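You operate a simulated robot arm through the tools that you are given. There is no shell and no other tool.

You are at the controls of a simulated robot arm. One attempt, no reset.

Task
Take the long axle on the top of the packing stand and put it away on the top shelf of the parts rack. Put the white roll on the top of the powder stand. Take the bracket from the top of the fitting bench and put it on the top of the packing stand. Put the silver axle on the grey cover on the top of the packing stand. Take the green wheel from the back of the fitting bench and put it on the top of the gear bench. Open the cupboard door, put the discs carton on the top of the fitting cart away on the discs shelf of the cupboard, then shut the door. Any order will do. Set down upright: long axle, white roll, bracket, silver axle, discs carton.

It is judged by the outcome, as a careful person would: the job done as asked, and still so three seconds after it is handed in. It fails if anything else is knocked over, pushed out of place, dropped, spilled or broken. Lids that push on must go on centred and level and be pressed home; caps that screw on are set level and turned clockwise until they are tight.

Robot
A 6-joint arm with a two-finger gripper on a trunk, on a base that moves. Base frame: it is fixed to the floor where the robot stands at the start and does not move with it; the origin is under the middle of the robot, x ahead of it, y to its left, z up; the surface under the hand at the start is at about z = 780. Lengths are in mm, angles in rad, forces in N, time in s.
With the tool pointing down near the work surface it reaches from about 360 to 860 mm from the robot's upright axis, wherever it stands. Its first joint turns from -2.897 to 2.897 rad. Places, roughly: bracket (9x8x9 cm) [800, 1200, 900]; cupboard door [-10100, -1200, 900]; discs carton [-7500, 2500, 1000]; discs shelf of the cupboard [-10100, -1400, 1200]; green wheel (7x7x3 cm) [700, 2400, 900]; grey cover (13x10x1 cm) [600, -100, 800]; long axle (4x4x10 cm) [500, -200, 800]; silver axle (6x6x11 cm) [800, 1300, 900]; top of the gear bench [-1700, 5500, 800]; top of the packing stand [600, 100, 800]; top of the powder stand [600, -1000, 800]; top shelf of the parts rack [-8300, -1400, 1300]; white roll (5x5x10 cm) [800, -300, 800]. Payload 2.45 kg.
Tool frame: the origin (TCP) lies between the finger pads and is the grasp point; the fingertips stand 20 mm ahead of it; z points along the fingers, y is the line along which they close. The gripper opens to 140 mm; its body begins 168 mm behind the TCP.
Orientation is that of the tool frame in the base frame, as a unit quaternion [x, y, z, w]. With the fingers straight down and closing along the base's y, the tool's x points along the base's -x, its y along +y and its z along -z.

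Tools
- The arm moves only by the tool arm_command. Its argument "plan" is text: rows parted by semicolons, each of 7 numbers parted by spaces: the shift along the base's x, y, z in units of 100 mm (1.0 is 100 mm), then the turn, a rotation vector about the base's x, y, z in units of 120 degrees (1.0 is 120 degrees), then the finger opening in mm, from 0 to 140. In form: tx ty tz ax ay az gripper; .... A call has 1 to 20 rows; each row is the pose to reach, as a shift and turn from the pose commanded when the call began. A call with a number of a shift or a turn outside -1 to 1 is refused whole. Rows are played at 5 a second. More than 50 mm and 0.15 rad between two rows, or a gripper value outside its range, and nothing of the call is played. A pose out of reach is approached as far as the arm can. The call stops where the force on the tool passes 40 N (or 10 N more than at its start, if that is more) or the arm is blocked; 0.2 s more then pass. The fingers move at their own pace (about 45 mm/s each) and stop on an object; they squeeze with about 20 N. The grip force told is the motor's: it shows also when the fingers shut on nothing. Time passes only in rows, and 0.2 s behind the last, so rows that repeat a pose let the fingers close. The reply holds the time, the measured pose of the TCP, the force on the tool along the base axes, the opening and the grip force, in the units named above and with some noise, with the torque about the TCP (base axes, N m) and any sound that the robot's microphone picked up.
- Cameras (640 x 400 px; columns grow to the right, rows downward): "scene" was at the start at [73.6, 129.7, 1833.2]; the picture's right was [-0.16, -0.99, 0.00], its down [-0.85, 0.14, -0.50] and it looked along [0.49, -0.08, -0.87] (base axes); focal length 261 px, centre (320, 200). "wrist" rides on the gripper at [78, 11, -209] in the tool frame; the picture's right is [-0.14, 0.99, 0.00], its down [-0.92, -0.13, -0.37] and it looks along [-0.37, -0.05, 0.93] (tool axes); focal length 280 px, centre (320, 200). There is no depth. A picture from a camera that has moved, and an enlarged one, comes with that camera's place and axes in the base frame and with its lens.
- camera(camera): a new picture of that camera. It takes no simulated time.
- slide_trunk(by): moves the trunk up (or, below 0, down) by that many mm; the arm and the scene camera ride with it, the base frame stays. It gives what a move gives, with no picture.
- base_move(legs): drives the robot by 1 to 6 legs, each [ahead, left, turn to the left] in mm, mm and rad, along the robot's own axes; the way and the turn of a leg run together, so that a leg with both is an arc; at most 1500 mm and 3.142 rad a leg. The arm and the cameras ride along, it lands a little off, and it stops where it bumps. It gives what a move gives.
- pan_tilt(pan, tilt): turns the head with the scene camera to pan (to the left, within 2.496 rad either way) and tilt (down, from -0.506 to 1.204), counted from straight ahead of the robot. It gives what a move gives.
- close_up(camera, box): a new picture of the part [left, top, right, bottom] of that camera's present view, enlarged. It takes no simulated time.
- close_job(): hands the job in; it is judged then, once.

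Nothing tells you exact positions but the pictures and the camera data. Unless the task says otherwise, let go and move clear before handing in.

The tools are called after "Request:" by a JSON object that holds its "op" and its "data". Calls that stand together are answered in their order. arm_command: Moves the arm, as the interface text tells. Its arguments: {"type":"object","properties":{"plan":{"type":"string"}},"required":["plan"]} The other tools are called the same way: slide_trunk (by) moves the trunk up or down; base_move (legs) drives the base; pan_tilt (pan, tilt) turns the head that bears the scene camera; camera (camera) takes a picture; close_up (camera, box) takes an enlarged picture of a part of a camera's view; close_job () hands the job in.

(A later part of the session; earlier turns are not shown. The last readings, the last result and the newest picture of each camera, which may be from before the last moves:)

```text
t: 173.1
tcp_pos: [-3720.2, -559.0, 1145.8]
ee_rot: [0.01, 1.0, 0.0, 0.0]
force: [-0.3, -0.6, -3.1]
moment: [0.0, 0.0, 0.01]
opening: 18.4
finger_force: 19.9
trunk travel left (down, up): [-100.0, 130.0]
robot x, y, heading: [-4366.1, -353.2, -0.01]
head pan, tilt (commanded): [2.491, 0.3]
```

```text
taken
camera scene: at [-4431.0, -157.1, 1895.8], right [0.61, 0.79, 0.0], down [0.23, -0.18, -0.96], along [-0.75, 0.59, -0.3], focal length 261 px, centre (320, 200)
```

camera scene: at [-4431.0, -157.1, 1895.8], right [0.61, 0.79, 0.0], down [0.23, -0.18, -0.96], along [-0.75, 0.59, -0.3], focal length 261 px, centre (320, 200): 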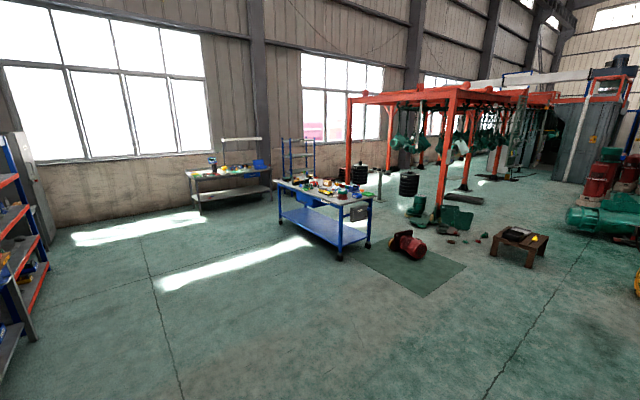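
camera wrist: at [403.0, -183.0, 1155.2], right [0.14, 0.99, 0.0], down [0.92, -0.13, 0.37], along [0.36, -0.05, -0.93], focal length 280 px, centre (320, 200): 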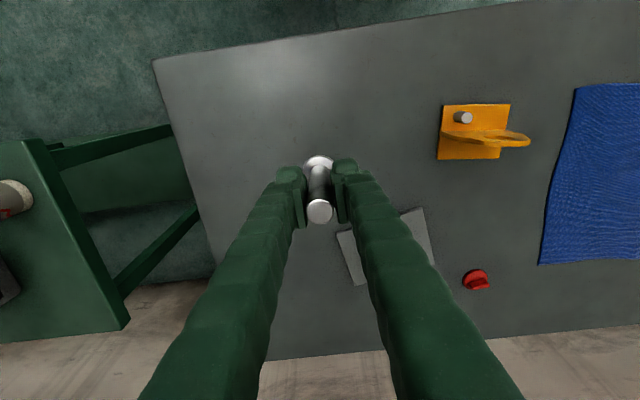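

The first rack is the powder rack; the parts rack is further along past a wooden workbench. Continuing along the aisle.

Request:
{"op": "base_move", "data": {"legs": [[0, 0, 0.01], [-1500, 0, 0], [-1300, 0, 0]]}}

Request:
{"op": "pan_tilt", "data": {"pan": -2.49, "tilt": 0.3}}

Request:
{"op": "camera", "data": {"camera": "scene"}}

```text
t: 187.1
tcp_pos: [-6533.0, -560.8, 1146.0]
ee_rot: [0.004, 1.0, -0.001, 0.0]
force: [0.3, 0.1, -3.2]
moment: [0.02, -0.01, -0.03]
opening: 18.3
finger_force: 20.3
trunk travel left (down, up): [-100.0, 130.0]
robot x, y, heading: [-7184.3, -361.8, -0.0]
head pan, tilt (commanded): [2.491, 0.3]
```

```text
t: 191.0
tcp_pos: [-6533.3, -560.7, 1145.4]
ee_rot: [0.003, 1.0, 0.0, 0.0]
force: [-0.1, 0.5, -4.1]
moment: [-0.01, -0.01, -0.01]
opening: 18.5
finger_force: 20.2
trunk travel left (down, up): [-100.0, 130.0]
robot x, y, heading: [-7180.5, -362.1, 0.005]
head pan, tilt (commanded): [-2.491, 0.3]
```

```text
taken
camera scene: at [-7247.9, -279.3, 1895.8], right [-0.61, 0.79, 0.0], down [0.23, 0.18, -0.96], along [-0.76, -0.58, -0.3], focal length 261 px, centre (320, 200)
```

scene: 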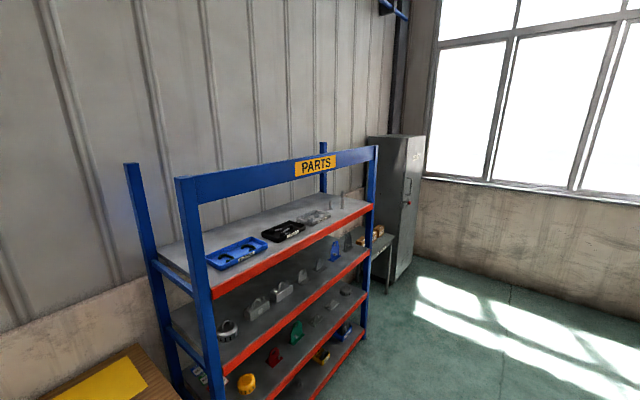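

The parts rack has a "PARTS" header beam (z≈1605–1700) across the front above the top shelf (z≈1250), so a straight-down gripper would foul it; I'll likely need a tilted grasp. I'll look at the nearby workbench as a possible place to re-grip.

Request:
{"op": "pan_tilt", "data": {"pan": -1.57, "tilt": 0.5}}

Request:
{"op": "camera", "data": {"camera": "scene"}}

Request:
{"op": "pan_tilt", "data": {"pan": -2.2, "tilt": 0.3}}

Request:
{"op": "close_up", "data": {"camera": "scene", "box": [150, 100, 550, 350]}}

```text
t: 192.2
tcp_pos: [-6532.2, -560.2, 1145.1]
ee_rot: [0.004, 1.0, 0.0, 0.001]
force: [-0.3, 0.2, -3.1]
moment: [-0.01, -0.03, 0.0]
opening: 18.7
finger_force: 20.1
trunk travel left (down, up): [-100.0, 130.0]
robot x, y, heading: [-7182.0, -359.3, 0.004]
head pan, tilt (commanded): [-1.571, 0.499]
```

```text
taken
camera scene: at [-7173.6, -313.4, 1877.4], right [-1.0, 0.0, 0.0], down [0.0, 0.48, -0.88], along [0.0, -0.88, -0.48], focal length 261 px, centre (320, 200)
```

scene: 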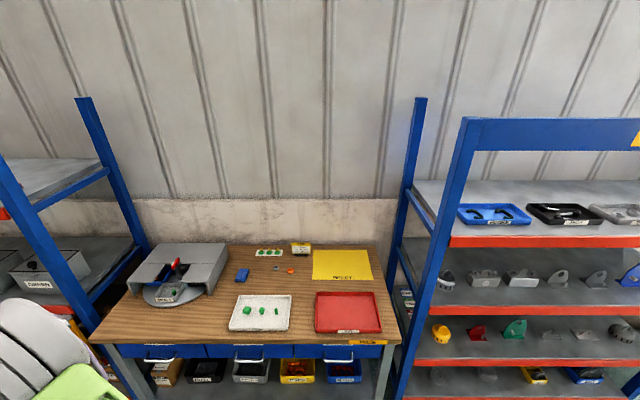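

```text
t: 193.2
tcp_pos: [-6533.0, -560.5, 1146.3]
ee_rot: [0.004, 1.0, 0.001, -0.001]
force: [-0.2, -0.6, -2.8]
moment: [-0.01, 0.02, -0.01]
opening: 18.1
finger_force: 20.0
trunk travel left (down, up): [-100.0, 130.0]
robot x, y, heading: [-7176.6, -364.2, 0.005]
head pan, tilt (commanded): [-2.201, 0.3]
```

```text
1.60 times, centred on (350, 225) of scene
camera zoom: at [-7228.6, -298.1, 1895.7], right [-0.81, 0.59, 0.0], down [0.17, 0.24, -0.96], along [-0.56, -0.77, -0.3], focal length 418 px, centre (272, 160)
```

zoom: 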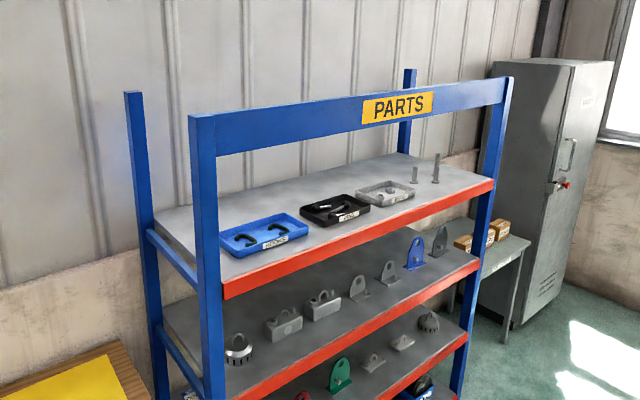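

I'll back away from the racks, turn to face them, and then look at the workbench for a spot to stand the axle for a re-grip.

Request:
{"op": "base_move", "data": {"legs": [[0, 400, 0], [0, 0, -1.575]]}}

Request:
{"op": "pan_tilt", "data": {"pan": 0.5, "tilt": 0.55}}

Request:
{"op": "camera", "data": {"camera": "scene"}}

Request:
{"op": "close_up", "data": {"camera": "scene", "box": [170, 100, 470, 290]}}

```text
t: 201.1
tcp_pos: [-7383.6, -609.2, 1146.8]
ee_rot: [0.712, 0.702, 0.001, 0.0]
force: [0.0, 0.5, -2.6]
moment: [0.03, 0.01, -0.01]
opening: 18.4
finger_force: 20.3
trunk travel left (down, up): [-100.0, 130.0]
robot x, y, heading: [-7180.7, 38.7, -1.572]
head pan, tilt (commanded): [-2.201, 0.3]
```

```text
t: 203.5
tcp_pos: [-7384.3, -607.4, 1145.7]
ee_rot: [0.712, 0.703, -0.001, 0.0]
force: [-0.6, -0.4, -2.8]
moment: [0.02, 0.01, 0.01]
opening: 18.4
finger_force: 19.9
trunk travel left (down, up): [-100.0, 130.0]
robot x, y, heading: [-7181.4, 37.5, -1.572]
head pan, tilt (commanded): [0.499, 0.55]
```

```text
taken
camera scene: at [-7002.1, -50.6, 1872.8], right [-0.88, -0.48, 0.0], down [-0.25, 0.46, -0.85], along [0.41, -0.75, -0.52], focal length 261 px, centre (320, 200)
```

scene: 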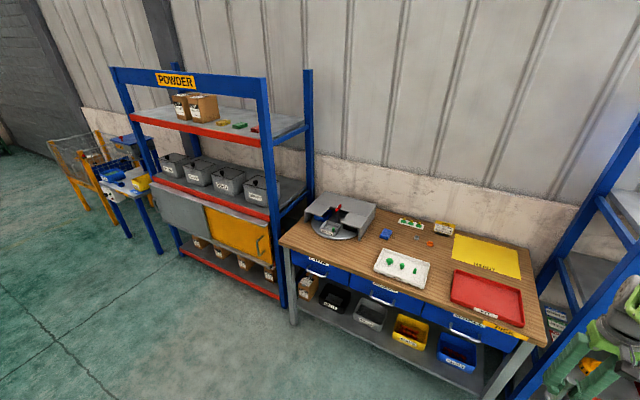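

```text
2.11 times, centred on (320, 195) of scene
camera zoom: at [-7002.1, -50.6, 1872.8], right [-0.88, -0.48, 0.0], down [-0.25, 0.46, -0.85], along [0.41, -0.75, -0.52], focal length 550 px, centre (320, 210)
```

zoom: 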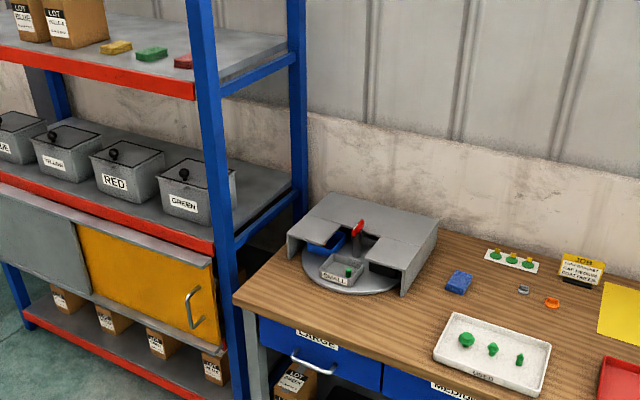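

The workbench (top ≈897) has a free patch near (-6690, -1020) between the spinner and the white tray. I'll bring the axle there, stand it upright, and re-grip it with the tool tilted forward so it fits under the rack's header.

Request:
{"op": "base_move", "data": {"legs": [[0, 694, 0], [400, 0, 0]]}}

Request:
{"op": "camera", "data": {"camera": "wrist"}}

Request:
{"op": "pan_tilt", "data": {"pan": -0.1, "tilt": 0.8}}

Request:
{"op": "camera", "data": {"camera": "scene"}}

```text
t: 212.1
tcp_pos: [-6700.7, -1012.3, 1145.7]
ee_rot: [0.713, 0.701, 0.0, 0.0]
force: [-0.3, -0.1, -2.9]
moment: [0.06, -0.01, -0.05]
opening: 18.7
finger_force: 20.1
trunk travel left (down, up): [-100.0, 130.0]
robot x, y, heading: [-6498.1, -365.6, -1.574]
head pan, tilt (commanded): [0.499, 0.55]
```

```text
taken
camera wrist: at [-6689.0, -933.6, 1353.9], right [0.99, -0.15, 0.0], down [-0.14, -0.92, 0.37], along [-0.06, -0.36, -0.93], focal length 280 px, centre (320, 200)
```

wrist: 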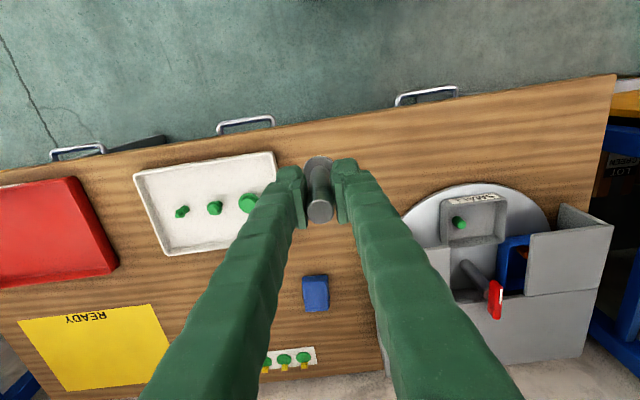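

```text
t: 213.1
tcp_pos: [-6702.0, -1010.1, 1146.6]
ee_rot: [0.713, 0.702, 0.001, -0.001]
force: [0.6, 0.6, -2.1]
moment: [0.0, 0.05, 0.02]
opening: 18.6
finger_force: 19.6
trunk travel left (down, up): [-100.0, 130.0]
robot x, y, heading: [-6496.5, -364.6, -1.578]
head pan, tilt (commanded): [-0.099, 0.799]
```

```text
taken
camera scene: at [-6368.3, -455.6, 1851.4], right [-0.99, 0.1, 0.0], down [0.08, 0.71, -0.7], along [-0.07, -0.69, -0.72], focal length 261 px, centre (320, 200)
```

scene: 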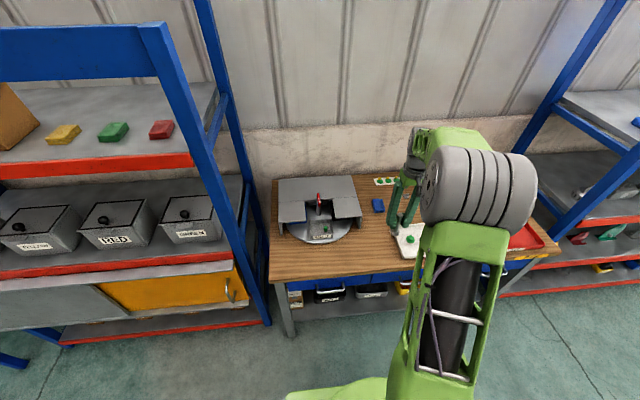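

The bench front edge is nearer y≈-993 than I first thought (bench top ~830-840), so I'll move the axle further in to about (-6690, -1075) before lowering.

Request:
{"op": "arm_command", "data": {"plan": "0.1 -0.35 0 0 0 0 5; 0.12 -0.65 -0.2 0 0 0 5; 0.12 -0.65 -0.6 0 0 0 5; 0.12 -0.65 -1.0 0 0 0 5"}}

Request:
{"op": "camera", "data": {"camera": "wrist"}}

Request:
{"op": "close_up", "data": {"camera": "scene", "box": [340, 130, 480, 280]}}

```text
t: 214.1
tcp_pos: [-6689.5, -1076.9, 1042.9]
ee_rot: [0.713, 0.701, 0.0, -0.001]
force: [0.1, 0.0, -2.0]
moment: [0.02, 0.01, -0.03]
opening: 18.3
finger_force: 19.9
trunk travel left (down, up): [-100.0, 130.0]
robot x, y, heading: [-6499.3, -366.6, -1.581]
head pan, tilt (commanded): [-0.099, 0.799]
```

```text
taken
camera wrist: at [-6677.0, -998.6, 1252.4], right [0.99, -0.15, 0.0], down [-0.14, -0.92, 0.37], along [-0.06, -0.36, -0.93], focal length 280 px, centre (320, 200)
```

wrist: 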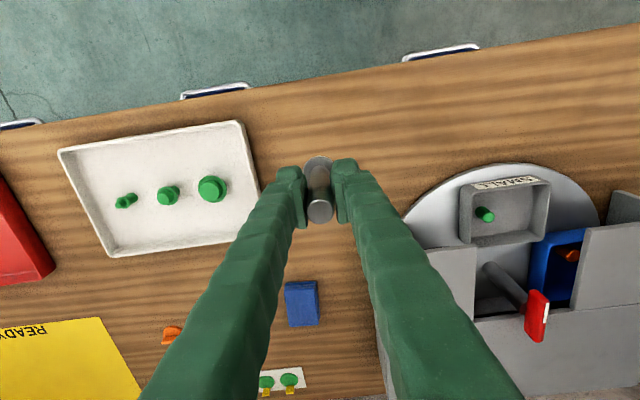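

```text
2.67 times, centred on (410, 205) of scene
camera zoom: at [-6368.6, -456.4, 1851.3], right [-0.99, 0.11, 0.0], down [0.08, 0.71, -0.7], along [-0.07, -0.69, -0.72], focal length 697 px, centre (80, 187)
```

zoom: 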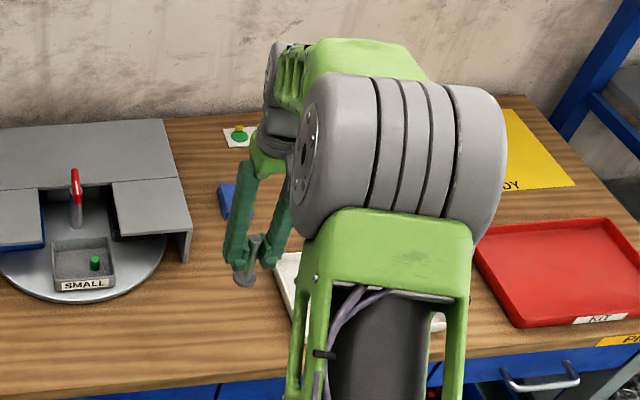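

Spot confirmed clear (edge 89 mm away, tray 100 mm away). Lowering.

Request:
{"op": "arm_command", "data": {"plan": "0 0 -0.4 0 0 0 5; 0 0 -0.8 0 0 0 5; 0 0 -1.0 0 0 0 5; 0 0 -1.0 0 0 0 5"}}

Request:
{"op": "close_up", "data": {"camera": "scene", "box": [370, 180, 430, 240]}}

Request:
{"op": "camera", "data": {"camera": "wrist"}}

```text
t: 215.1
tcp_pos: [-6690.1, -1076.4, 945.6]
ee_rot: [0.713, 0.701, -0.001, 0.0]
force: [0.3, 0.3, -3.0]
moment: [0.0, 0.01, -0.04]
opening: 18.7
finger_force: 20.0
trunk travel left (down, up): [-100.0, 130.0]
robot x, y, heading: [-6499.7, -365.6, -1.586]
head pan, tilt (commanded): [-0.099, 0.799]
```

```text
6.67 times, centred on (400, 210) of scene
camera zoom: at [-6368.4, -455.7, 1851.4], right [-0.99, 0.11, 0.0], down [0.08, 0.71, -0.7], along [-0.07, -0.69, -0.72], focal length 1742 px, centre (-213, 133)
```

zoom: 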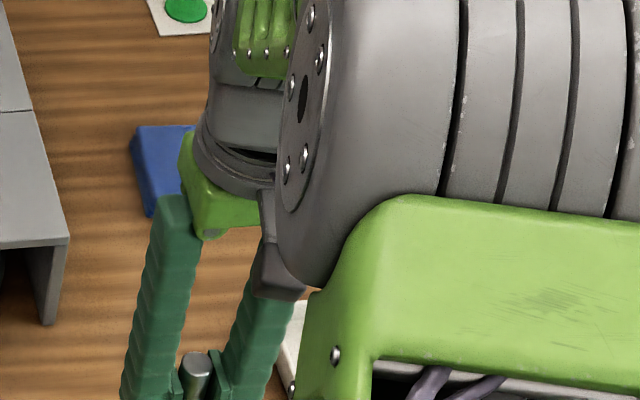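

```text
taken
camera wrist: at [-6676.8, -998.7, 1154.1], right [0.99, -0.15, 0.0], down [-0.14, -0.92, 0.37], along [-0.06, -0.36, -0.93], focal length 280 px, centre (320, 200)
```

wrist: 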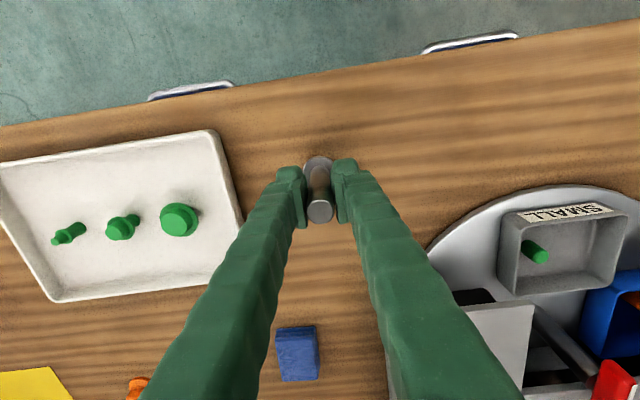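

Request:
{"op": "arm_command", "data": {"plan": "0 0 -0.05 0 0 0 5; 0 0 -0.1 0 0 0 5; 0 0 -0.15 0 0 0 5; 0 0 -0.2 0 0 0 5; 0 0 -0.25 0 0 0 5; 0 0 -0.25 0 0 0 5"}}

Request:
{"op": "arm_command", "data": {"plan": "0 0 -0.03 0 0 0 5; 0 0 -0.06 0 0 0 5; 0 0 -0.06 0 0 0 5"}}

```text
t: 216.5
tcp_pos: [-6689.2, -1076.4, 922.2]
ee_rot: [0.713, 0.701, -0.001, 0.001]
force: [-0.2, -1.8, 14.2]
moment: [-0.12, 0.05, 0.01]
opening: 18.4
finger_force: 19.6
trunk travel left (down, up): [-100.0, 130.0]
robot x, y, heading: [-6493.5, -366.3, -1.575]
head pan, tilt (commanded): [-0.099, 0.799]
```

```text
t: 217.3
tcp_pos: [-6689.5, -1075.5, 915.4]
ee_rot: [0.714, 0.7, 0.0, 0.001]
force: [-1.2, -1.0, 13.7]
moment: [-0.02, 0.04, -0.04]
opening: 18.6
finger_force: 19.9
trunk travel left (down, up): [-100.0, 130.0]
robot x, y, heading: [-6497.0, -368.1, -1.578]
head pan, tilt (commanded): [-0.099, 0.799]
```

Contact at about 922, so the bench top is ≈855. Releasing and rising.

Request:
{"op": "arm_command", "data": {"plan": "0 0 0.005 0 0 0 30; 0 0 0.005 0 0 0 50; 0 0 0.005 0 0 0 60; 0 0 0.005 0 0 0 60; 0 0 0.3 0 0 0 60; 0 0 0.7 0 0 0 60; 0 0 1.0 0 0 0 60"}}

Request:
{"op": "camera", "data": {"camera": "wrist"}}

Request:
{"op": "camera", "data": {"camera": "scene"}}

```text
t: 218.9
tcp_pos: [-6687.1, -1075.4, 1014.9]
ee_rot: [0.713, 0.701, 0.0, -0.001]
force: [0.1, 0.0, 0.3]
moment: [-0.02, 0.03, 0.0]
opening: 59.8
finger_force: 0.0
trunk travel left (down, up): [-100.0, 130.0]
robot x, y, heading: [-6495.2, -365.6, -1.578]
head pan, tilt (commanded): [-0.099, 0.799]
```

```text
taken
camera wrist: at [-6675.3, -997.7, 1224.0], right [0.99, -0.15, 0.0], down [-0.14, -0.92, 0.37], along [-0.06, -0.36, -0.93], focal length 280 px, centre (320, 200)
```

wrist: 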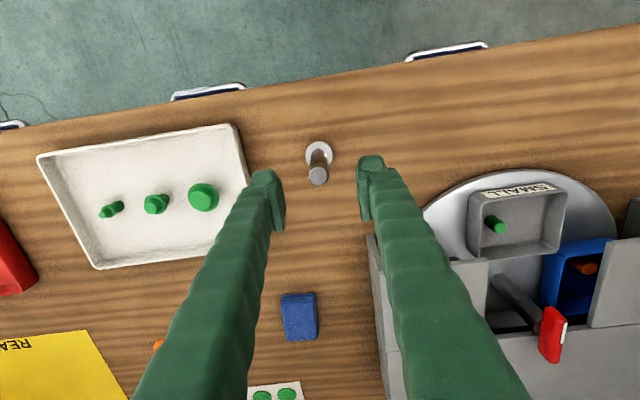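

```text
taken
camera scene: at [-6368.2, -455.0, 1851.4], right [-0.99, 0.11, 0.0], down [0.08, 0.71, -0.7], along [-0.07, -0.69, -0.72], focal length 261 px, centre (320, 200)
```

scene: 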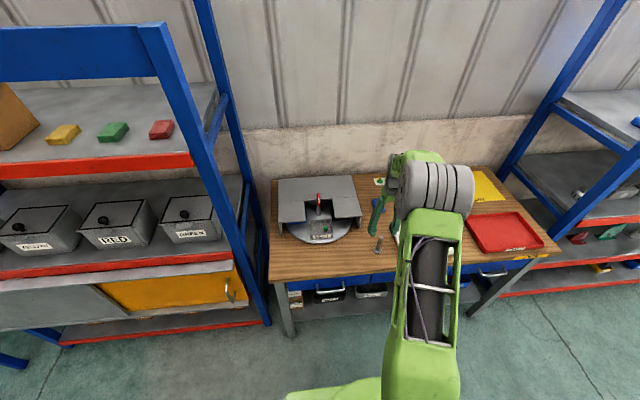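

The axle stands upright on the bench. Now I tilt the tool forward about 50° while above it, keeping the fingers straddling.

Request:
{"op": "arm_command", "data": {"plan": "0 0 0.05 -0.0695 0 0 70; 0 0 0.1 -0.139 0 0 70; 0 0 0.1 -0.2085 0 0 70; 0 0 0.1 -0.278 0 0 70; 0 0 0.1 -0.3475 0 0 70; 0 0 0.1 -0.417 0 0 70"}}

Request:
{"op": "camera", "data": {"camera": "wrist"}}

Request:
{"op": "camera", "data": {"camera": "scene"}}

```text
t: 220.5
tcp_pos: [-6661.2, -1068.7, 1019.2]
ee_rot: [0.605, 0.681, -0.274, 0.309]
force: [-0.2, 0.1, 0.3]
moment: [-0.05, 0.0, 0.0]
opening: 70.1
finger_force: 0.0
trunk travel left (down, up): [-100.0, 130.0]
robot x, y, heading: [-6498.6, -362.0, -1.576]
head pan, tilt (commanded): [-0.099, 0.799]
stopped in row 6: the arm was blocked; the commanded pose is now the measured one
```

```text
taken
camera wrist: at [-6674.4, -860.6, 1097.8], right [0.99, 0.03, 0.11], down [-0.09, -0.34, 0.94], along [0.06, -0.94, -0.34], focal length 280 px, centre (320, 200)
```

wrist: 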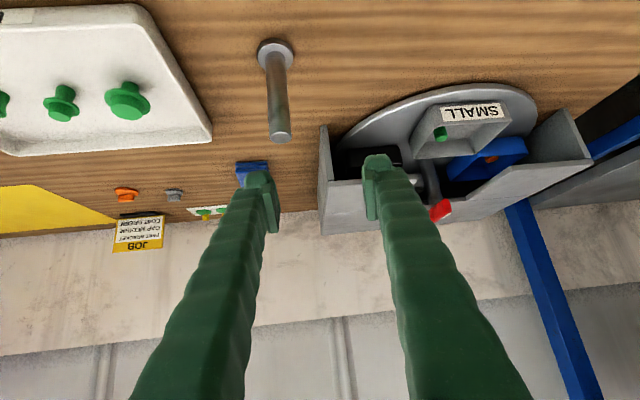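

```text
taken
camera scene: at [-6368.3, -455.2, 1851.4], right [-0.99, 0.11, 0.0], down [0.08, 0.71, -0.7], along [-0.07, -0.69, -0.72], focal length 261 px, centre (320, 200)
```

scene: 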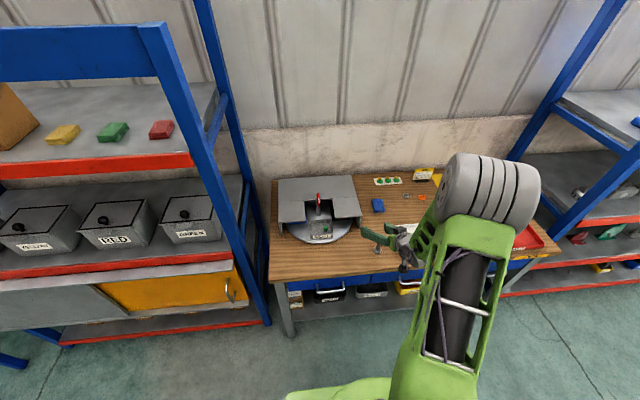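

The arm got blocked near a wrist singularity (forearm nearly in line with the tool, and the arm off to one side). Nothing was touched. I'll back the base off, return the tool to vertical, and line the arm up straight ahead so the tilt stays in the arm's plane with more reach.

Request:
{"op": "base_move", "data": {"legs": [[-180, 0, 0]]}}

Request:
{"op": "arm_command", "data": {"plan": "0 0 0.1 0.0677 0.0035 -0.0101 70; 0 0 0.2 0.1353 0.007 -0.0202 70; 0 0 0.3 0.203 0.0105 -0.0303 70; 0 0 0.4 0.2707 0.014 -0.0404 70; 0 0 0.5 0.3383 0.0175 -0.0505 70; 0 0 0.6 0.406 0.021 -0.0606 70"}}

```text
t: 222.0
tcp_pos: [-6658.7, -890.9, 1020.8]
ee_rot: [0.604, 0.682, -0.273, 0.31]
force: [-0.6, 0.3, 0.2]
moment: [0.0, 0.0, 0.01]
opening: 69.8
finger_force: 0.1
trunk travel left (down, up): [-100.0, 130.0]
robot x, y, heading: [-6495.3, -189.7, -1.577]
head pan, tilt (commanded): [-0.099, 0.799]
```

```text
t: 223.4
tcp_pos: [-6659.3, -891.7, 1079.7]
ee_rot: [0.713, 0.701, 0.001, 0.0]
force: [-0.7, 0.1, 0.9]
moment: [0.05, -0.01, 0.02]
opening: 69.9
finger_force: 0.1
trunk travel left (down, up): [-100.0, 130.0]
robot x, y, heading: [-6495.5, -188.7, -1.575]
head pan, tilt (commanded): [-0.099, 0.799]
```

Request:
{"op": "arm_command", "data": {"plan": "0.5 0 0 0 0 0 70; 1.0 0 0 0 0 0 70"}}

Request:
{"op": "arm_command", "data": {"plan": "0.35 0 0 0 0 0 70; 0.64 0 0 0 0 0 70"}}

Request:
{"op": "base_move", "data": {"legs": [[0, -193, 0]]}}

Request:
{"op": "arm_command", "data": {"plan": "0 0 0 -0.0695 0 0 70; 0 0 0 -0.139 0 0 70; 0 0 0 -0.2085 0 0 70; 0 0 0 -0.278 0 0 70; 0 0 0 -0.3475 0 0 70; 0 0 0 -0.417 0 0 70"}}

Request:
{"op": "camera", "data": {"camera": "wrist"}}

Request:
{"op": "camera", "data": {"camera": "scene"}}

```text
t: 224.0
tcp_pos: [-6557.0, -890.3, 1078.5]
ee_rot: [0.714, 0.7, 0.001, 0.0]
force: [-0.4, 0.4, -1.0]
moment: [0.02, 0.02, -0.01]
opening: 69.7
finger_force: 0.0
trunk travel left (down, up): [-100.0, 130.0]
robot x, y, heading: [-6495.0, -185.8, -1.584]
head pan, tilt (commanded): [-0.099, 0.799]
```

```text
t: 224.6
tcp_pos: [-6493.5, -890.7, 1080.3]
ee_rot: [0.713, 0.701, 0.001, 0.0]
force: [0.4, -1.3, 0.3]
moment: [-0.01, 0.06, 0.0]
opening: 70.1
finger_force: 0.1
trunk travel left (down, up): [-100.0, 130.0]
robot x, y, heading: [-6496.7, -184.8, -1.575]
head pan, tilt (commanded): [-0.099, 0.799]
```

```text
t: 226.9
tcp_pos: [-6689.9, -888.4, 1080.5]
ee_rot: [0.714, 0.7, 0.001, 0.001]
force: [-0.7, 0.4, -0.5]
moment: [0.03, -0.05, 0.0]
opening: 70.2
finger_force: 0.0
trunk travel left (down, up): [-100.0, 130.0]
robot x, y, heading: [-6683.1, -183.9, -1.579]
head pan, tilt (commanded): [-0.099, 0.799]
```

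```text
t: 228.3
tcp_pos: [-6689.7, -888.5, 1080.6]
ee_rot: [0.646, 0.635, -0.296, 0.303]
force: [0.0, -0.1, -0.3]
moment: [0.0, 0.01, -0.03]
opening: 69.8
finger_force: 0.1
trunk travel left (down, up): [-100.0, 130.0]
robot x, y, heading: [-6690.4, -186.9, -1.583]
head pan, tilt (commanded): [-0.099, 0.799]
```

```text
taken
camera wrist: at [-6677.2, -678.9, 1153.9], right [0.99, -0.1, 0.12], down [-0.15, -0.31, 0.94], along [-0.06, -0.95, -0.32], focal length 280 px, centre (320, 200)
```

wrist: 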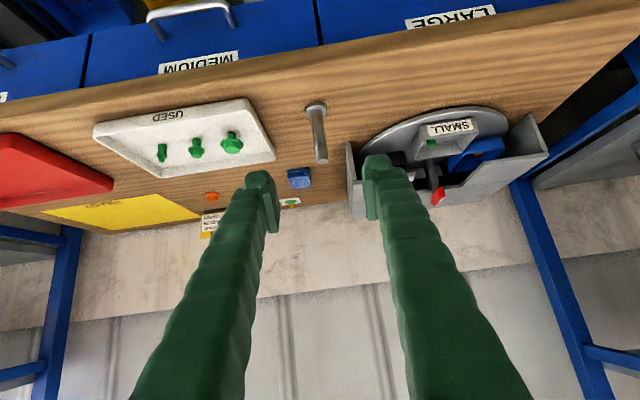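

```text
taken
camera scene: at [-6560.3, -276.3, 1851.4], right [-0.99, 0.11, 0.0], down [0.08, 0.71, -0.7], along [-0.07, -0.69, -0.72], focal length 261 px, centre (320, 200)
```

scene: 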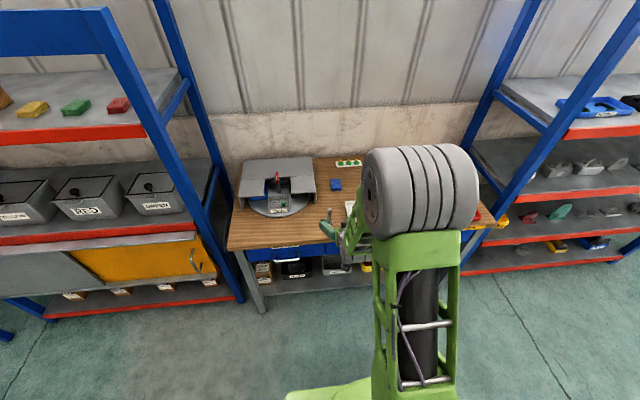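

The tilt worked with the arm in-plane. The axle reads at (-6690, -1077). I'll advance along the tool direction so the fingers straddle the shaft.

Request:
{"op": "arm_command", "data": {"plan": "0 -0.33 -0.28 0 0 0 70; 0 -0.66 -0.57 0 0 0 70; 0 -1.0 -0.86 0 0 0 70"}}

Request:
{"op": "camera", "data": {"camera": "wrist"}}

```text
t: 229.1
tcp_pos: [-6689.2, -990.4, 994.4]
ee_rot: [0.646, 0.635, -0.297, 0.303]
force: [0.0, 0.2, 0.0]
moment: [0.04, 0.0, 0.02]
opening: 70.2
finger_force: 0.1
trunk travel left (down, up): [-100.0, 130.0]
robot x, y, heading: [-6683.1, -186.6, -1.579]
head pan, tilt (commanded): [-0.099, 0.799]
```

```text
taken
camera wrist: at [-6676.8, -779.6, 1067.3], right [0.99, -0.1, 0.12], down [-0.15, -0.31, 0.94], along [-0.06, -0.95, -0.32], focal length 280 px, centre (320, 200)
```

wrist: 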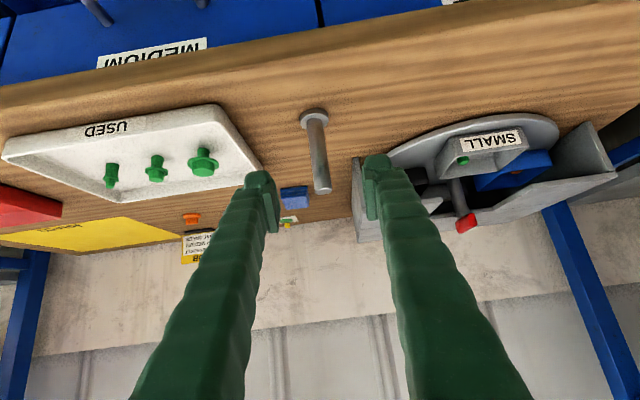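

Request:
{"op": "arm_command", "data": {"plan": "-0.01 -0.3 -0.27 0 0 0 70; -0.01 -0.6 -0.54 0 0 0 70; -0.01 -0.86 -0.76 0 0 0 70; -0.01 -0.86 -0.76 0 0 0 70"}}

Request:
{"op": "camera", "data": {"camera": "wrist"}}

```text
t: 230.1
tcp_pos: [-6689.7, -1075.8, 918.8]
ee_rot: [0.647, 0.635, -0.296, 0.302]
force: [0.4, -0.5, -0.3]
moment: [-0.02, -0.02, -0.02]
opening: 70.1
finger_force: 0.1
trunk travel left (down, up): [-100.0, 130.0]
robot x, y, heading: [-6689.8, -182.1, -1.581]
head pan, tilt (commanded): [-0.099, 0.799]
```

```text
taken
camera wrist: at [-6677.3, -865.6, 992.2], right [0.99, -0.1, 0.12], down [-0.15, -0.31, 0.94], along [-0.06, -0.95, -0.32], focal length 280 px, centre (320, 200)
```

wrist: 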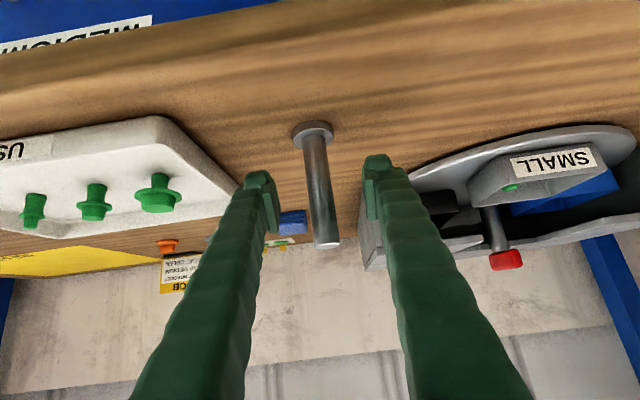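

The shaft is centred between the fingertips. Closing.

Request:
{"op": "arm_command", "data": {"plan": "0 0 0 0 0 0 45; 0 0 0 0 0 0 20; 0 0 0 0 0 0 5; 0 0 0 0 0 0 5; 0 0 0 0 0 0 5; 0 0 0 0 0 0 5"}}

Request:
{"op": "arm_command", "data": {"plan": "0 0 0.1 0 0 0 5; 0 0 0.3 0 0 0 5; 0 0 0.6 0 0 0 5; 0 0 1.0 0 0 0 5"}}

Request:
{"op": "camera", "data": {"camera": "wrist"}}

```text
t: 231.5
tcp_pos: [-6689.3, -1075.1, 918.8]
ee_rot: [0.646, 0.636, -0.295, 0.302]
force: [0.1, 0.0, 0.2]
moment: [-0.03, -0.02, 0.0]
opening: 18.5
finger_force: 20.0
trunk travel left (down, up): [-100.0, 130.0]
robot x, y, heading: [-6689.1, -183.9, -1.575]
head pan, tilt (commanded): [-0.099, 0.799]
```

```text
t: 232.5
tcp_pos: [-6689.0, -1075.6, 1018.1]
ee_rot: [0.647, 0.635, -0.295, 0.303]
force: [-0.2, -0.5, -3.2]
moment: [-0.02, 0.01, -0.04]
opening: 18.7
finger_force: 19.7
trunk travel left (down, up): [-100.0, 130.0]
robot x, y, heading: [-6690.3, -181.3, -1.581]
head pan, tilt (commanded): [-0.099, 0.799]
```

```text
taken
camera wrist: at [-6677.5, -864.3, 1092.3], right [0.99, -0.1, 0.12], down [-0.15, -0.31, 0.94], along [-0.06, -0.95, -0.32], focal length 280 px, centre (320, 200)
```

wrist: 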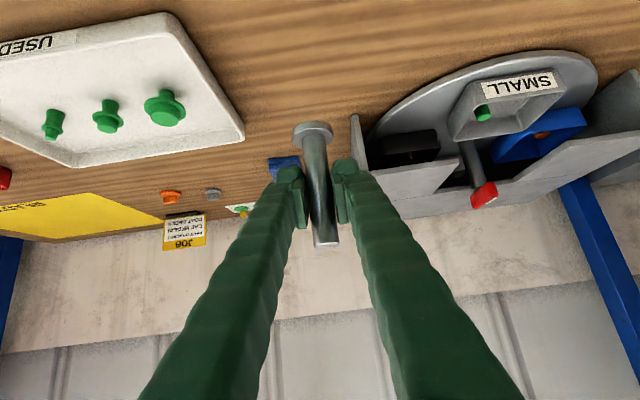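

Re-gripped with the tool tilted and the axle still upright. I'll back away from the bench, raise the trunk and arm, and travel to in front of the rack's right end.

Request:
{"op": "base_move", "data": {"legs": [[-300, 0, 0]]}}

Request:
{"op": "slide_trunk", "data": {"by": 130}}

Request:
{"op": "arm_command", "data": {"plan": "0 0 0.4 0 0 0 5; 0 0 0.8 0 0 0 5; 0 0 1.0 0 0 0 5"}}

Request:
{"op": "arm_command", "data": {"plan": "0 0 0.4 0 0 0 5; 0 0 0.8 0 0 0 5; 0 0 1.0 0 0 0 5"}}

Request:
{"op": "base_move", "data": {"legs": [[0, -1005, 0], [0, -1005, 0.007]]}}

Request:
{"op": "pan_tilt", "data": {"pan": 0.0, "tilt": 0.45}}

Request:
{"op": "camera", "data": {"camera": "scene"}}

Request:
{"op": "camera", "data": {"camera": "wrist"}}

```text
t: 234.5
tcp_pos: [-6685.7, -775.9, 1018.5]
ee_rot: [0.646, 0.635, -0.296, 0.303]
force: [-0.6, -0.3, -2.6]
moment: [0.03, -0.04, 0.0]
opening: 18.6
finger_force: 19.6
trunk travel left (down, up): [-100.0, 130.0]
robot x, y, heading: [-6687.0, 112.7, -1.58]
head pan, tilt (commanded): [-0.099, 0.799]
```

```text
t: 236.1
tcp_pos: [-6685.1, -776.6, 1147.6]
ee_rot: [0.646, 0.635, -0.296, 0.302]
force: [0.3, -0.1, -3.4]
moment: [0.0, 0.02, 0.0]
opening: 18.4
finger_force: 20.8
trunk travel left (down, up): [-230.0, 0.0]
robot x, y, heading: [-6688.6, 115.2, -1.575]
head pan, tilt (commanded): [-0.099, 0.799]
```

```text
t: 236.9
tcp_pos: [-6686.0, -774.8, 1247.9]
ee_rot: [0.646, 0.635, -0.295, 0.303]
force: [0.3, 0.3, -3.1]
moment: [0.0, -0.01, -0.01]
opening: 18.3
finger_force: 20.8
trunk travel left (down, up): [-230.0, 0.0]
robot x, y, heading: [-6686.5, 117.3, -1.578]
head pan, tilt (commanded): [-0.099, 0.799]
```

```text
t: 237.7
tcp_pos: [-6685.3, -775.9, 1347.8]
ee_rot: [0.645, 0.636, -0.295, 0.303]
force: [0.2, 0.2, -3.0]
moment: [0.0, -0.01, 0.01]
opening: 18.6
finger_force: 19.5
trunk travel left (down, up): [-230.0, 0.0]
robot x, y, heading: [-6689.7, 112.9, -1.571]
head pan, tilt (commanded): [-0.099, 0.799]
```

```text
t: 255.7
tcp_pos: [-8701.4, -780.2, 1346.1]
ee_rot: [0.643, 0.638, -0.294, 0.304]
force: [0.7, -0.8, -2.5]
moment: [0.0, 0.0, 0.01]
opening: 18.4
finger_force: 20.3
trunk travel left (down, up): [-230.0, 0.0]
robot x, y, heading: [-8714.0, 111.6, -1.572]
head pan, tilt (commanded): [-0.099, 0.799]
```

```text
t: 256.5
tcp_pos: [-8700.9, -778.7, 1347.3]
ee_rot: [0.643, 0.638, -0.294, 0.304]
force: [-0.3, 1.0, -2.9]
moment: [0.0, 0.0, -0.03]
opening: 18.7
finger_force: 19.9
trunk travel left (down, up): [-230.0, 0.0]
robot x, y, heading: [-8710.2, 108.5, -1.573]
head pan, tilt (commanded): [0.0, 0.45]
```

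```text
taken
camera scene: at [-8572.7, 9.5, 2011.7], right [-1.0, 0.0, 0.0], down [0.0, 0.44, -0.9], along [0.0, -0.9, -0.44], focal length 261 px, centre (320, 200)
```

scene: 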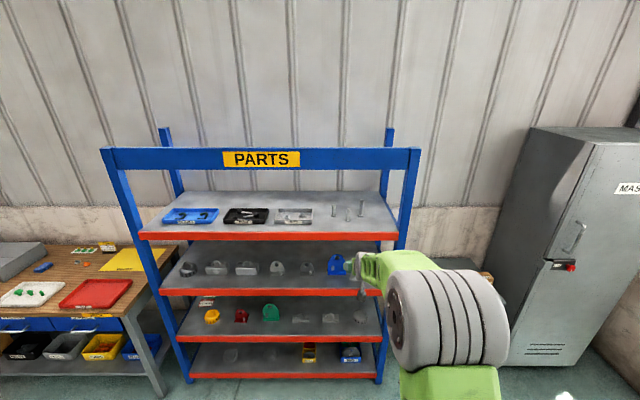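

```text
taken
camera wrist: at [-8691.6, -569.3, 1421.1], right [0.99, -0.09, 0.12], down [-0.14, -0.31, 0.94], along [-0.05, -0.95, -0.32], focal length 280 px, centre (320, 200)
```

wrist: 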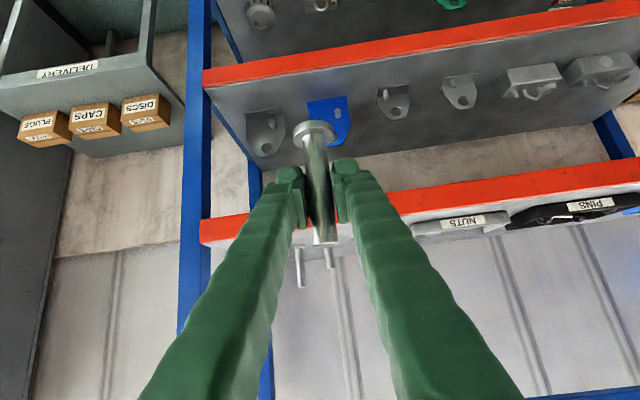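

I see the top shelf with the blue, black and grey trays and two axles to the right end. I'll zoom in to fix the shelf height and free spots.

Request:
{"op": "close_up", "data": {"camera": "scene", "box": [260, 140, 440, 260]}}

Request:
{"op": "close_up", "data": {"camera": "scene", "box": [90, 290, 430, 400]}}

Request:
{"op": "close_up", "data": {"camera": "wrist", "box": [180, 130, 520, 340]}}

```text
3.33 times, centred on (350, 200) of scene
camera zoom: at [-8572.7, 9.5, 2011.7], right [-1.0, 0.0, 0.0], down [0.0, 0.44, -0.9], along [0.0, -0.9, -0.44], focal length 871 px, centre (220, 200)
```

zoom: 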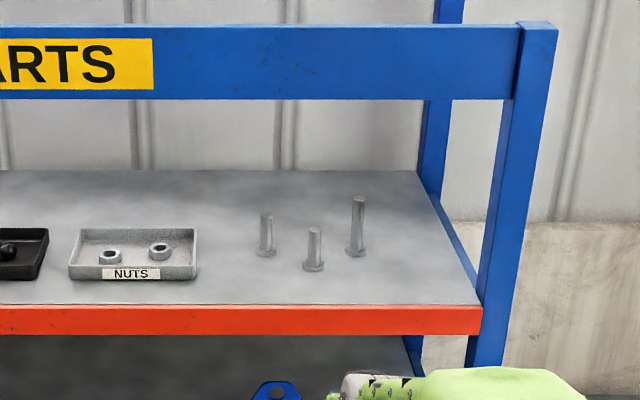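

```text
1.88 times, centred on (260, 345) of scene
camera zoom: at [-8572.7, 9.5, 2011.7], right [-1.0, 0.0, 0.0], down [0.0, 0.44, -0.9], along [0.0, -0.9, -0.44], focal length 492 px, centre (433, -73)
```

zoom: 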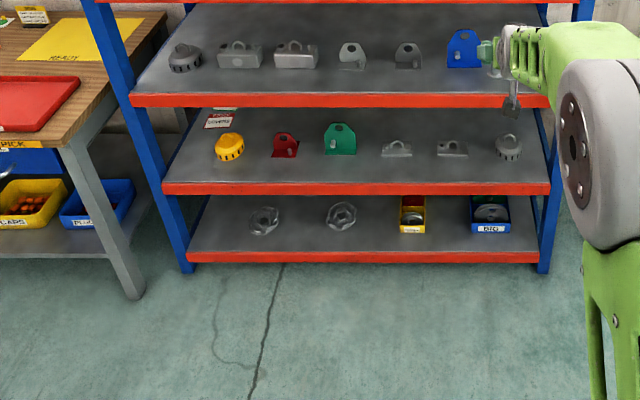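

```text
1.88 times, centred on (350, 235) of wrist
camera zoom: at [-8691.6, -569.3, 1421.1], right [0.99, -0.09, 0.12], down [-0.14, -0.31, 0.94], along [-0.05, -0.95, -0.32], focal length 528 px, centre (264, 134)
```

zoom: 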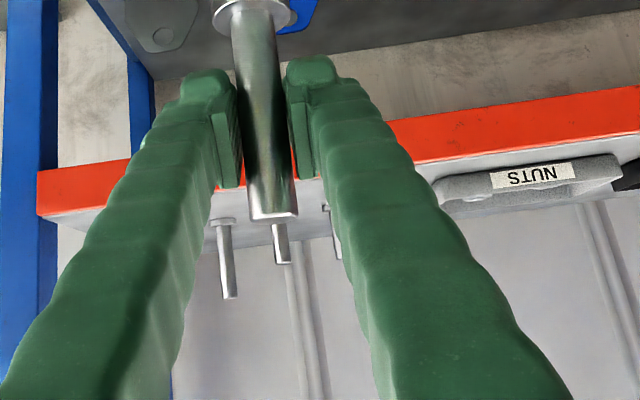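

The shelf front is at y≈-1114, its top ≈1290, header bottom ≈1604. A clear spot is right of the three axles, near (-8860, -1190). I'll raise the axle 70 mm, shift right and drive in part-way, then check.

Request:
{"op": "arm_command", "data": {"plan": "0 0 0.35 0 0 0 5; 0 0 0.7 0 0 0 5"}}

Request:
{"op": "base_move", "data": {"legs": [[0, -155, 0], [230, 0, 0]]}}

Request:
{"op": "camera", "data": {"camera": "wrist"}}

Request:
{"op": "camera", "data": {"camera": "scene"}}

```text
t: 257.1
tcp_pos: [-8700.6, -779.8, 1418.3]
ee_rot: [0.644, 0.637, -0.294, 0.304]
force: [0.3, 1.5, -3.1]
moment: [-0.02, 0.0, 0.02]
opening: 18.4
finger_force: 20.0
trunk travel left (down, up): [-230.0, 0.0]
robot x, y, heading: [-8710.2, 112.6, -1.568]
head pan, tilt (commanded): [0.0, 0.45]
```

```text
t: 260.5
tcp_pos: [-8855.5, -1008.5, 1415.9]
ee_rot: [0.643, 0.639, -0.294, 0.304]
force: [0.2, -0.4, -4.1]
moment: [-0.02, -0.01, -0.01]
opening: 18.5
finger_force: 20.3
trunk travel left (down, up): [-230.0, 0.0]
robot x, y, heading: [-8868.8, -117.0, -1.568]
head pan, tilt (commanded): [0.0, 0.45]
```

```text
taken
camera wrist: at [-8844.7, -799.5, 1490.3], right [0.99, -0.09, 0.12], down [-0.14, -0.31, 0.94], along [-0.04, -0.95, -0.32], focal length 280 px, centre (320, 200)
```

wrist: 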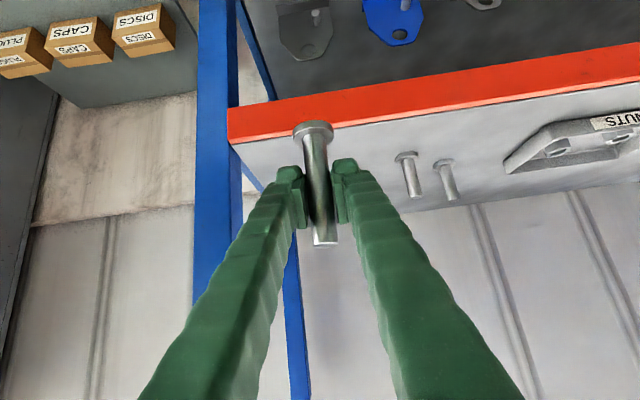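

```text
taken
camera scene: at [-8726.8, -220.6, 2011.7], right [-1.0, 0.0, 0.0], down [0.0, 0.44, -0.9], along [0.0, -0.9, -0.44], focal length 261 px, centre (320, 200)
```

scene: 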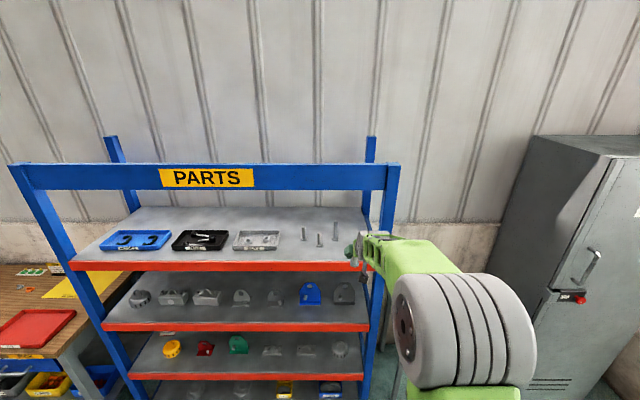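

The path over the beam is clear (62 mm). Driving in to put the axle 75 mm inside the shelf edge.

Request:
{"op": "base_move", "data": {"legs": [[180, -10, 0]]}}

Request:
{"op": "camera", "data": {"camera": "wrist"}}

Request:
{"op": "close_up", "data": {"camera": "scene", "box": [260, 140, 440, 300]}}

```text
t: 262.0
tcp_pos: [-8863.4, -1192.0, 1416.4]
ee_rot: [0.644, 0.638, -0.293, 0.303]
force: [0.0, -0.8, -2.7]
moment: [0.01, -0.02, 0.02]
opening: 18.8
finger_force: 20.1
trunk travel left (down, up): [-230.0, 0.0]
robot x, y, heading: [-8874.9, -295.3, -1.573]
head pan, tilt (commanded): [0.0, 0.45]
```

```text
taken
camera wrist: at [-8854.3, -980.6, 1490.2], right [0.99, -0.09, 0.12], down [-0.14, -0.31, 0.94], along [-0.04, -0.95, -0.32], focal length 280 px, centre (320, 200)
```

wrist: 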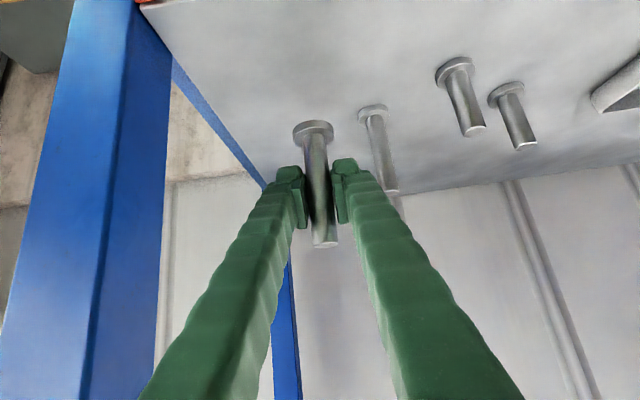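

```text
2.50 times, centred on (350, 220) of scene
camera zoom: at [-8736.3, -401.8, 2011.7], right [-1.0, 0.0, 0.0], down [0.0, 0.44, -0.9], along [0.0, -0.9, -0.44], focal length 653 px, centre (245, 150)
```

zoom: 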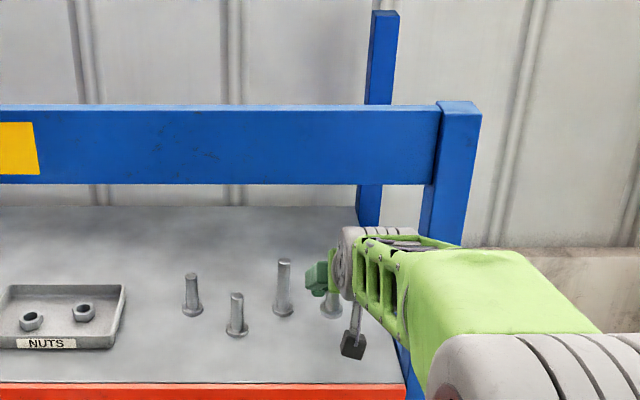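

Request:
{"op": "arm_command", "data": {"plan": "0 0 -0.25 0 0 0 5; 0 0 -0.48 0 0 0 5; 0 0 -0.48 0 0 0 5"}}

Request:
{"op": "arm_command", "data": {"plan": "0 0 -0.03 0 0 0 5; 0 0 -0.06 0 0 0 5; 0 0 -0.09 0 0 0 5; 0 0 -0.09 0 0 0 5"}}

Request:
{"op": "camera", "data": {"camera": "wrist"}}

Request:
{"op": "close_up", "data": {"camera": "scene", "box": [320, 200, 420, 300]}}

```text
t: 262.8
tcp_pos: [-8863.1, -1189.4, 1368.7]
ee_rot: [0.643, 0.639, -0.294, 0.304]
force: [0.0, 0.9, -2.9]
moment: [0.0, -0.02, 0.04]
opening: 18.4
finger_force: 20.1
trunk travel left (down, up): [-230.0, 0.0]
robot x, y, heading: [-8873.8, -300.8, -1.567]
head pan, tilt (commanded): [0.0, 0.45]
```

```text
t: 263.8
tcp_pos: [-8863.5, -1190.1, 1359.9]
ee_rot: [0.643, 0.638, -0.294, 0.304]
force: [0.8, 0.6, -2.7]
moment: [-0.02, -0.01, 0.03]
opening: 18.4
finger_force: 20.4
trunk travel left (down, up): [-230.0, 0.0]
robot x, y, heading: [-8873.7, -300.7, -1.564]
head pan, tilt (commanded): [0.0, 0.45]
```

```text
taken
camera wrist: at [-8854.2, -979.3, 1433.6], right [0.99, -0.09, 0.12], down [-0.14, -0.31, 0.94], along [-0.04, -0.95, -0.32], focal length 280 px, centre (320, 200)
```

wrist: 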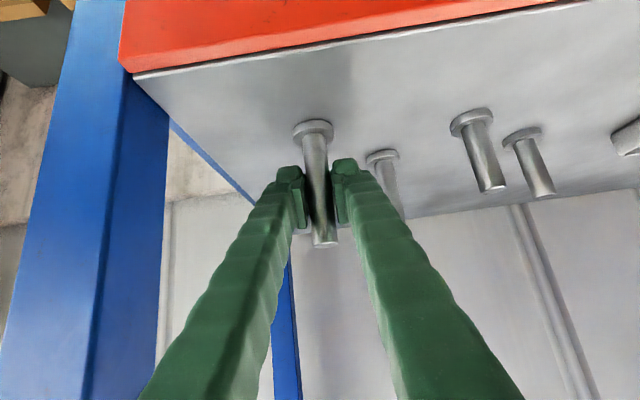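

```text
4.00 times, centred on (370, 250) of scene
camera zoom: at [-8736.2, -400.0, 2011.8], right [-1.0, 0.0, 0.0], down [0.0, 0.44, -0.9], along [0.0, -0.9, -0.44], focal length 1045 px, centre (120, 0)
```

zoom: 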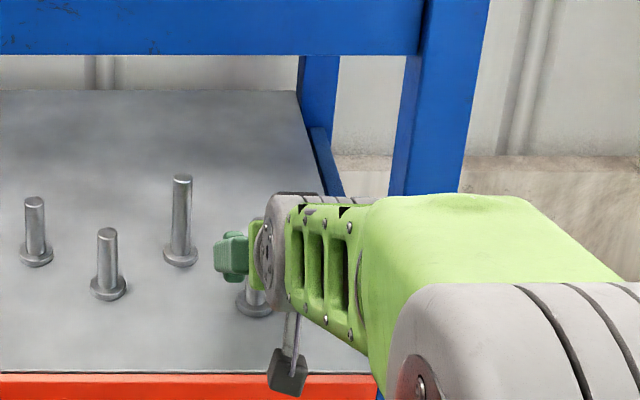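

Request:
{"op": "arm_command", "data": {"plan": "0 0 -0.02 0 0 0 5; 0 0 -0.04 0 0 0 5; 0 0 -0.04 0 0 0 5"}}

Request:
{"op": "arm_command", "data": {"plan": "0 0 -0.02 0 0 0 5; 0 0 -0.03 0 0 0 5; 0 0 -0.03 0 0 0 5"}}

Request:
{"op": "arm_command", "data": {"plan": "0 0 -0.01 0 0 0 5; 0 0 -0.02 0 0 0 5; 0 0 -0.02 0 0 0 5"}}

```text
t: 264.6
tcp_pos: [-8863.1, -1190.7, 1359.8]
ee_rot: [0.642, 0.638, -0.295, 0.306]
force: [1.9, -0.9, 13.7]
moment: [0.17, -0.01, 0.01]
opening: 18.6
finger_force: 20.3
trunk travel left (down, up): [-230.0, 0.0]
robot x, y, heading: [-8875.8, -298.4, -1.571]
head pan, tilt (commanded): [0.0, 0.45]
```

```text
t: 265.4
tcp_pos: [-8863.1, -1189.3, 1354.3]
ee_rot: [0.643, 0.638, -0.294, 0.304]
force: [3.2, -2.1, 13.9]
moment: [-0.14, -0.02, 0.01]
opening: 18.5
finger_force: 20.0
trunk travel left (down, up): [-230.0, 0.0]
robot x, y, heading: [-8876.0, -297.0, -1.568]
head pan, tilt (commanded): [0.0, 0.45]
```

```text
t: 266.2
tcp_pos: [-8864.2, -1188.1, 1351.4]
ee_rot: [0.642, 0.639, -0.294, 0.305]
force: [3.0, -1.0, 14.3]
moment: [-0.06, -0.03, -0.02]
opening: 18.3
finger_force: 20.1
trunk travel left (down, up): [-230.0, 0.0]
robot x, y, heading: [-8875.5, -299.7, -1.572]
head pan, tilt (commanded): [0.0, 0.45]
```

The axle is seated on the shelf. I'll open the fingers and withdraw along the tool axis.

Request:
{"op": "arm_command", "data": {"plan": "0 0 0.01 0 0 0 5; 0 0 0.01 0 0 0 25; 0 0 0.01 0 0 0 45; 0 0 0.01 0 0 0 55; 0 0 0.01 0 0 0 55; 0 0.2 0.17 0 0 0 55; 0 0.5 0.42 0 0 0 55; 0 0.8 0.67 0 0 0 55; 0 1.0 0.84 0 0 0 55"}}

Request:
{"op": "camera", "data": {"camera": "wrist"}}

Request:
{"op": "close_up", "data": {"camera": "scene", "box": [260, 140, 440, 300]}}

```text
t: 268.2
tcp_pos: [-8864.1, -1089.8, 1435.5]
ee_rot: [0.643, 0.638, -0.294, 0.304]
force: [-0.5, 0.4, 0.5]
moment: [0.02, 0.02, -0.01]
opening: 55.0
finger_force: 0.0
trunk travel left (down, up): [-230.0, 0.0]
robot x, y, heading: [-8874.1, -295.6, -1.57]
head pan, tilt (commanded): [0.0, 0.45]
```

```text
taken
camera wrist: at [-8855.0, -878.4, 1509.9], right [0.99, -0.09, 0.12], down [-0.14, -0.31, 0.94], along [-0.04, -0.95, -0.32], focal length 280 px, centre (320, 200)
```

wrist: 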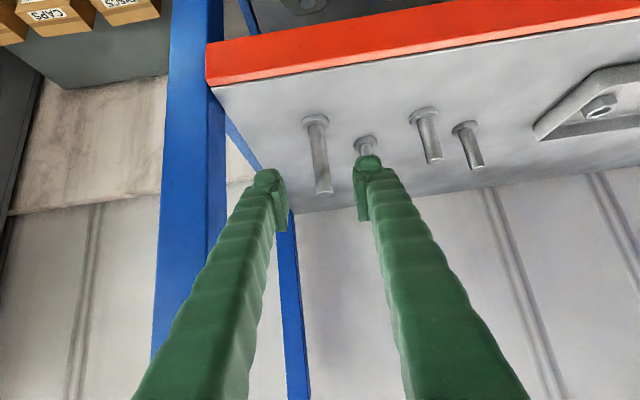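

```text
2.50 times, centred on (350, 220) of scene
camera zoom: at [-8736.3, -398.8, 2011.9], right [-1.0, 0.0, 0.0], down [0.0, 0.43, -0.9], along [0.0, -0.9, -0.43], focal length 653 px, centre (245, 150)
```

zoom: 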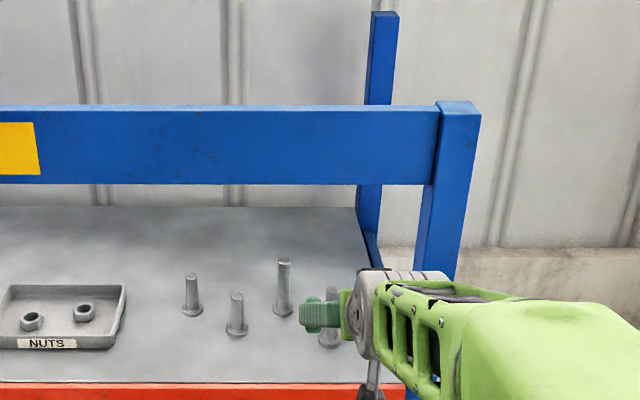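

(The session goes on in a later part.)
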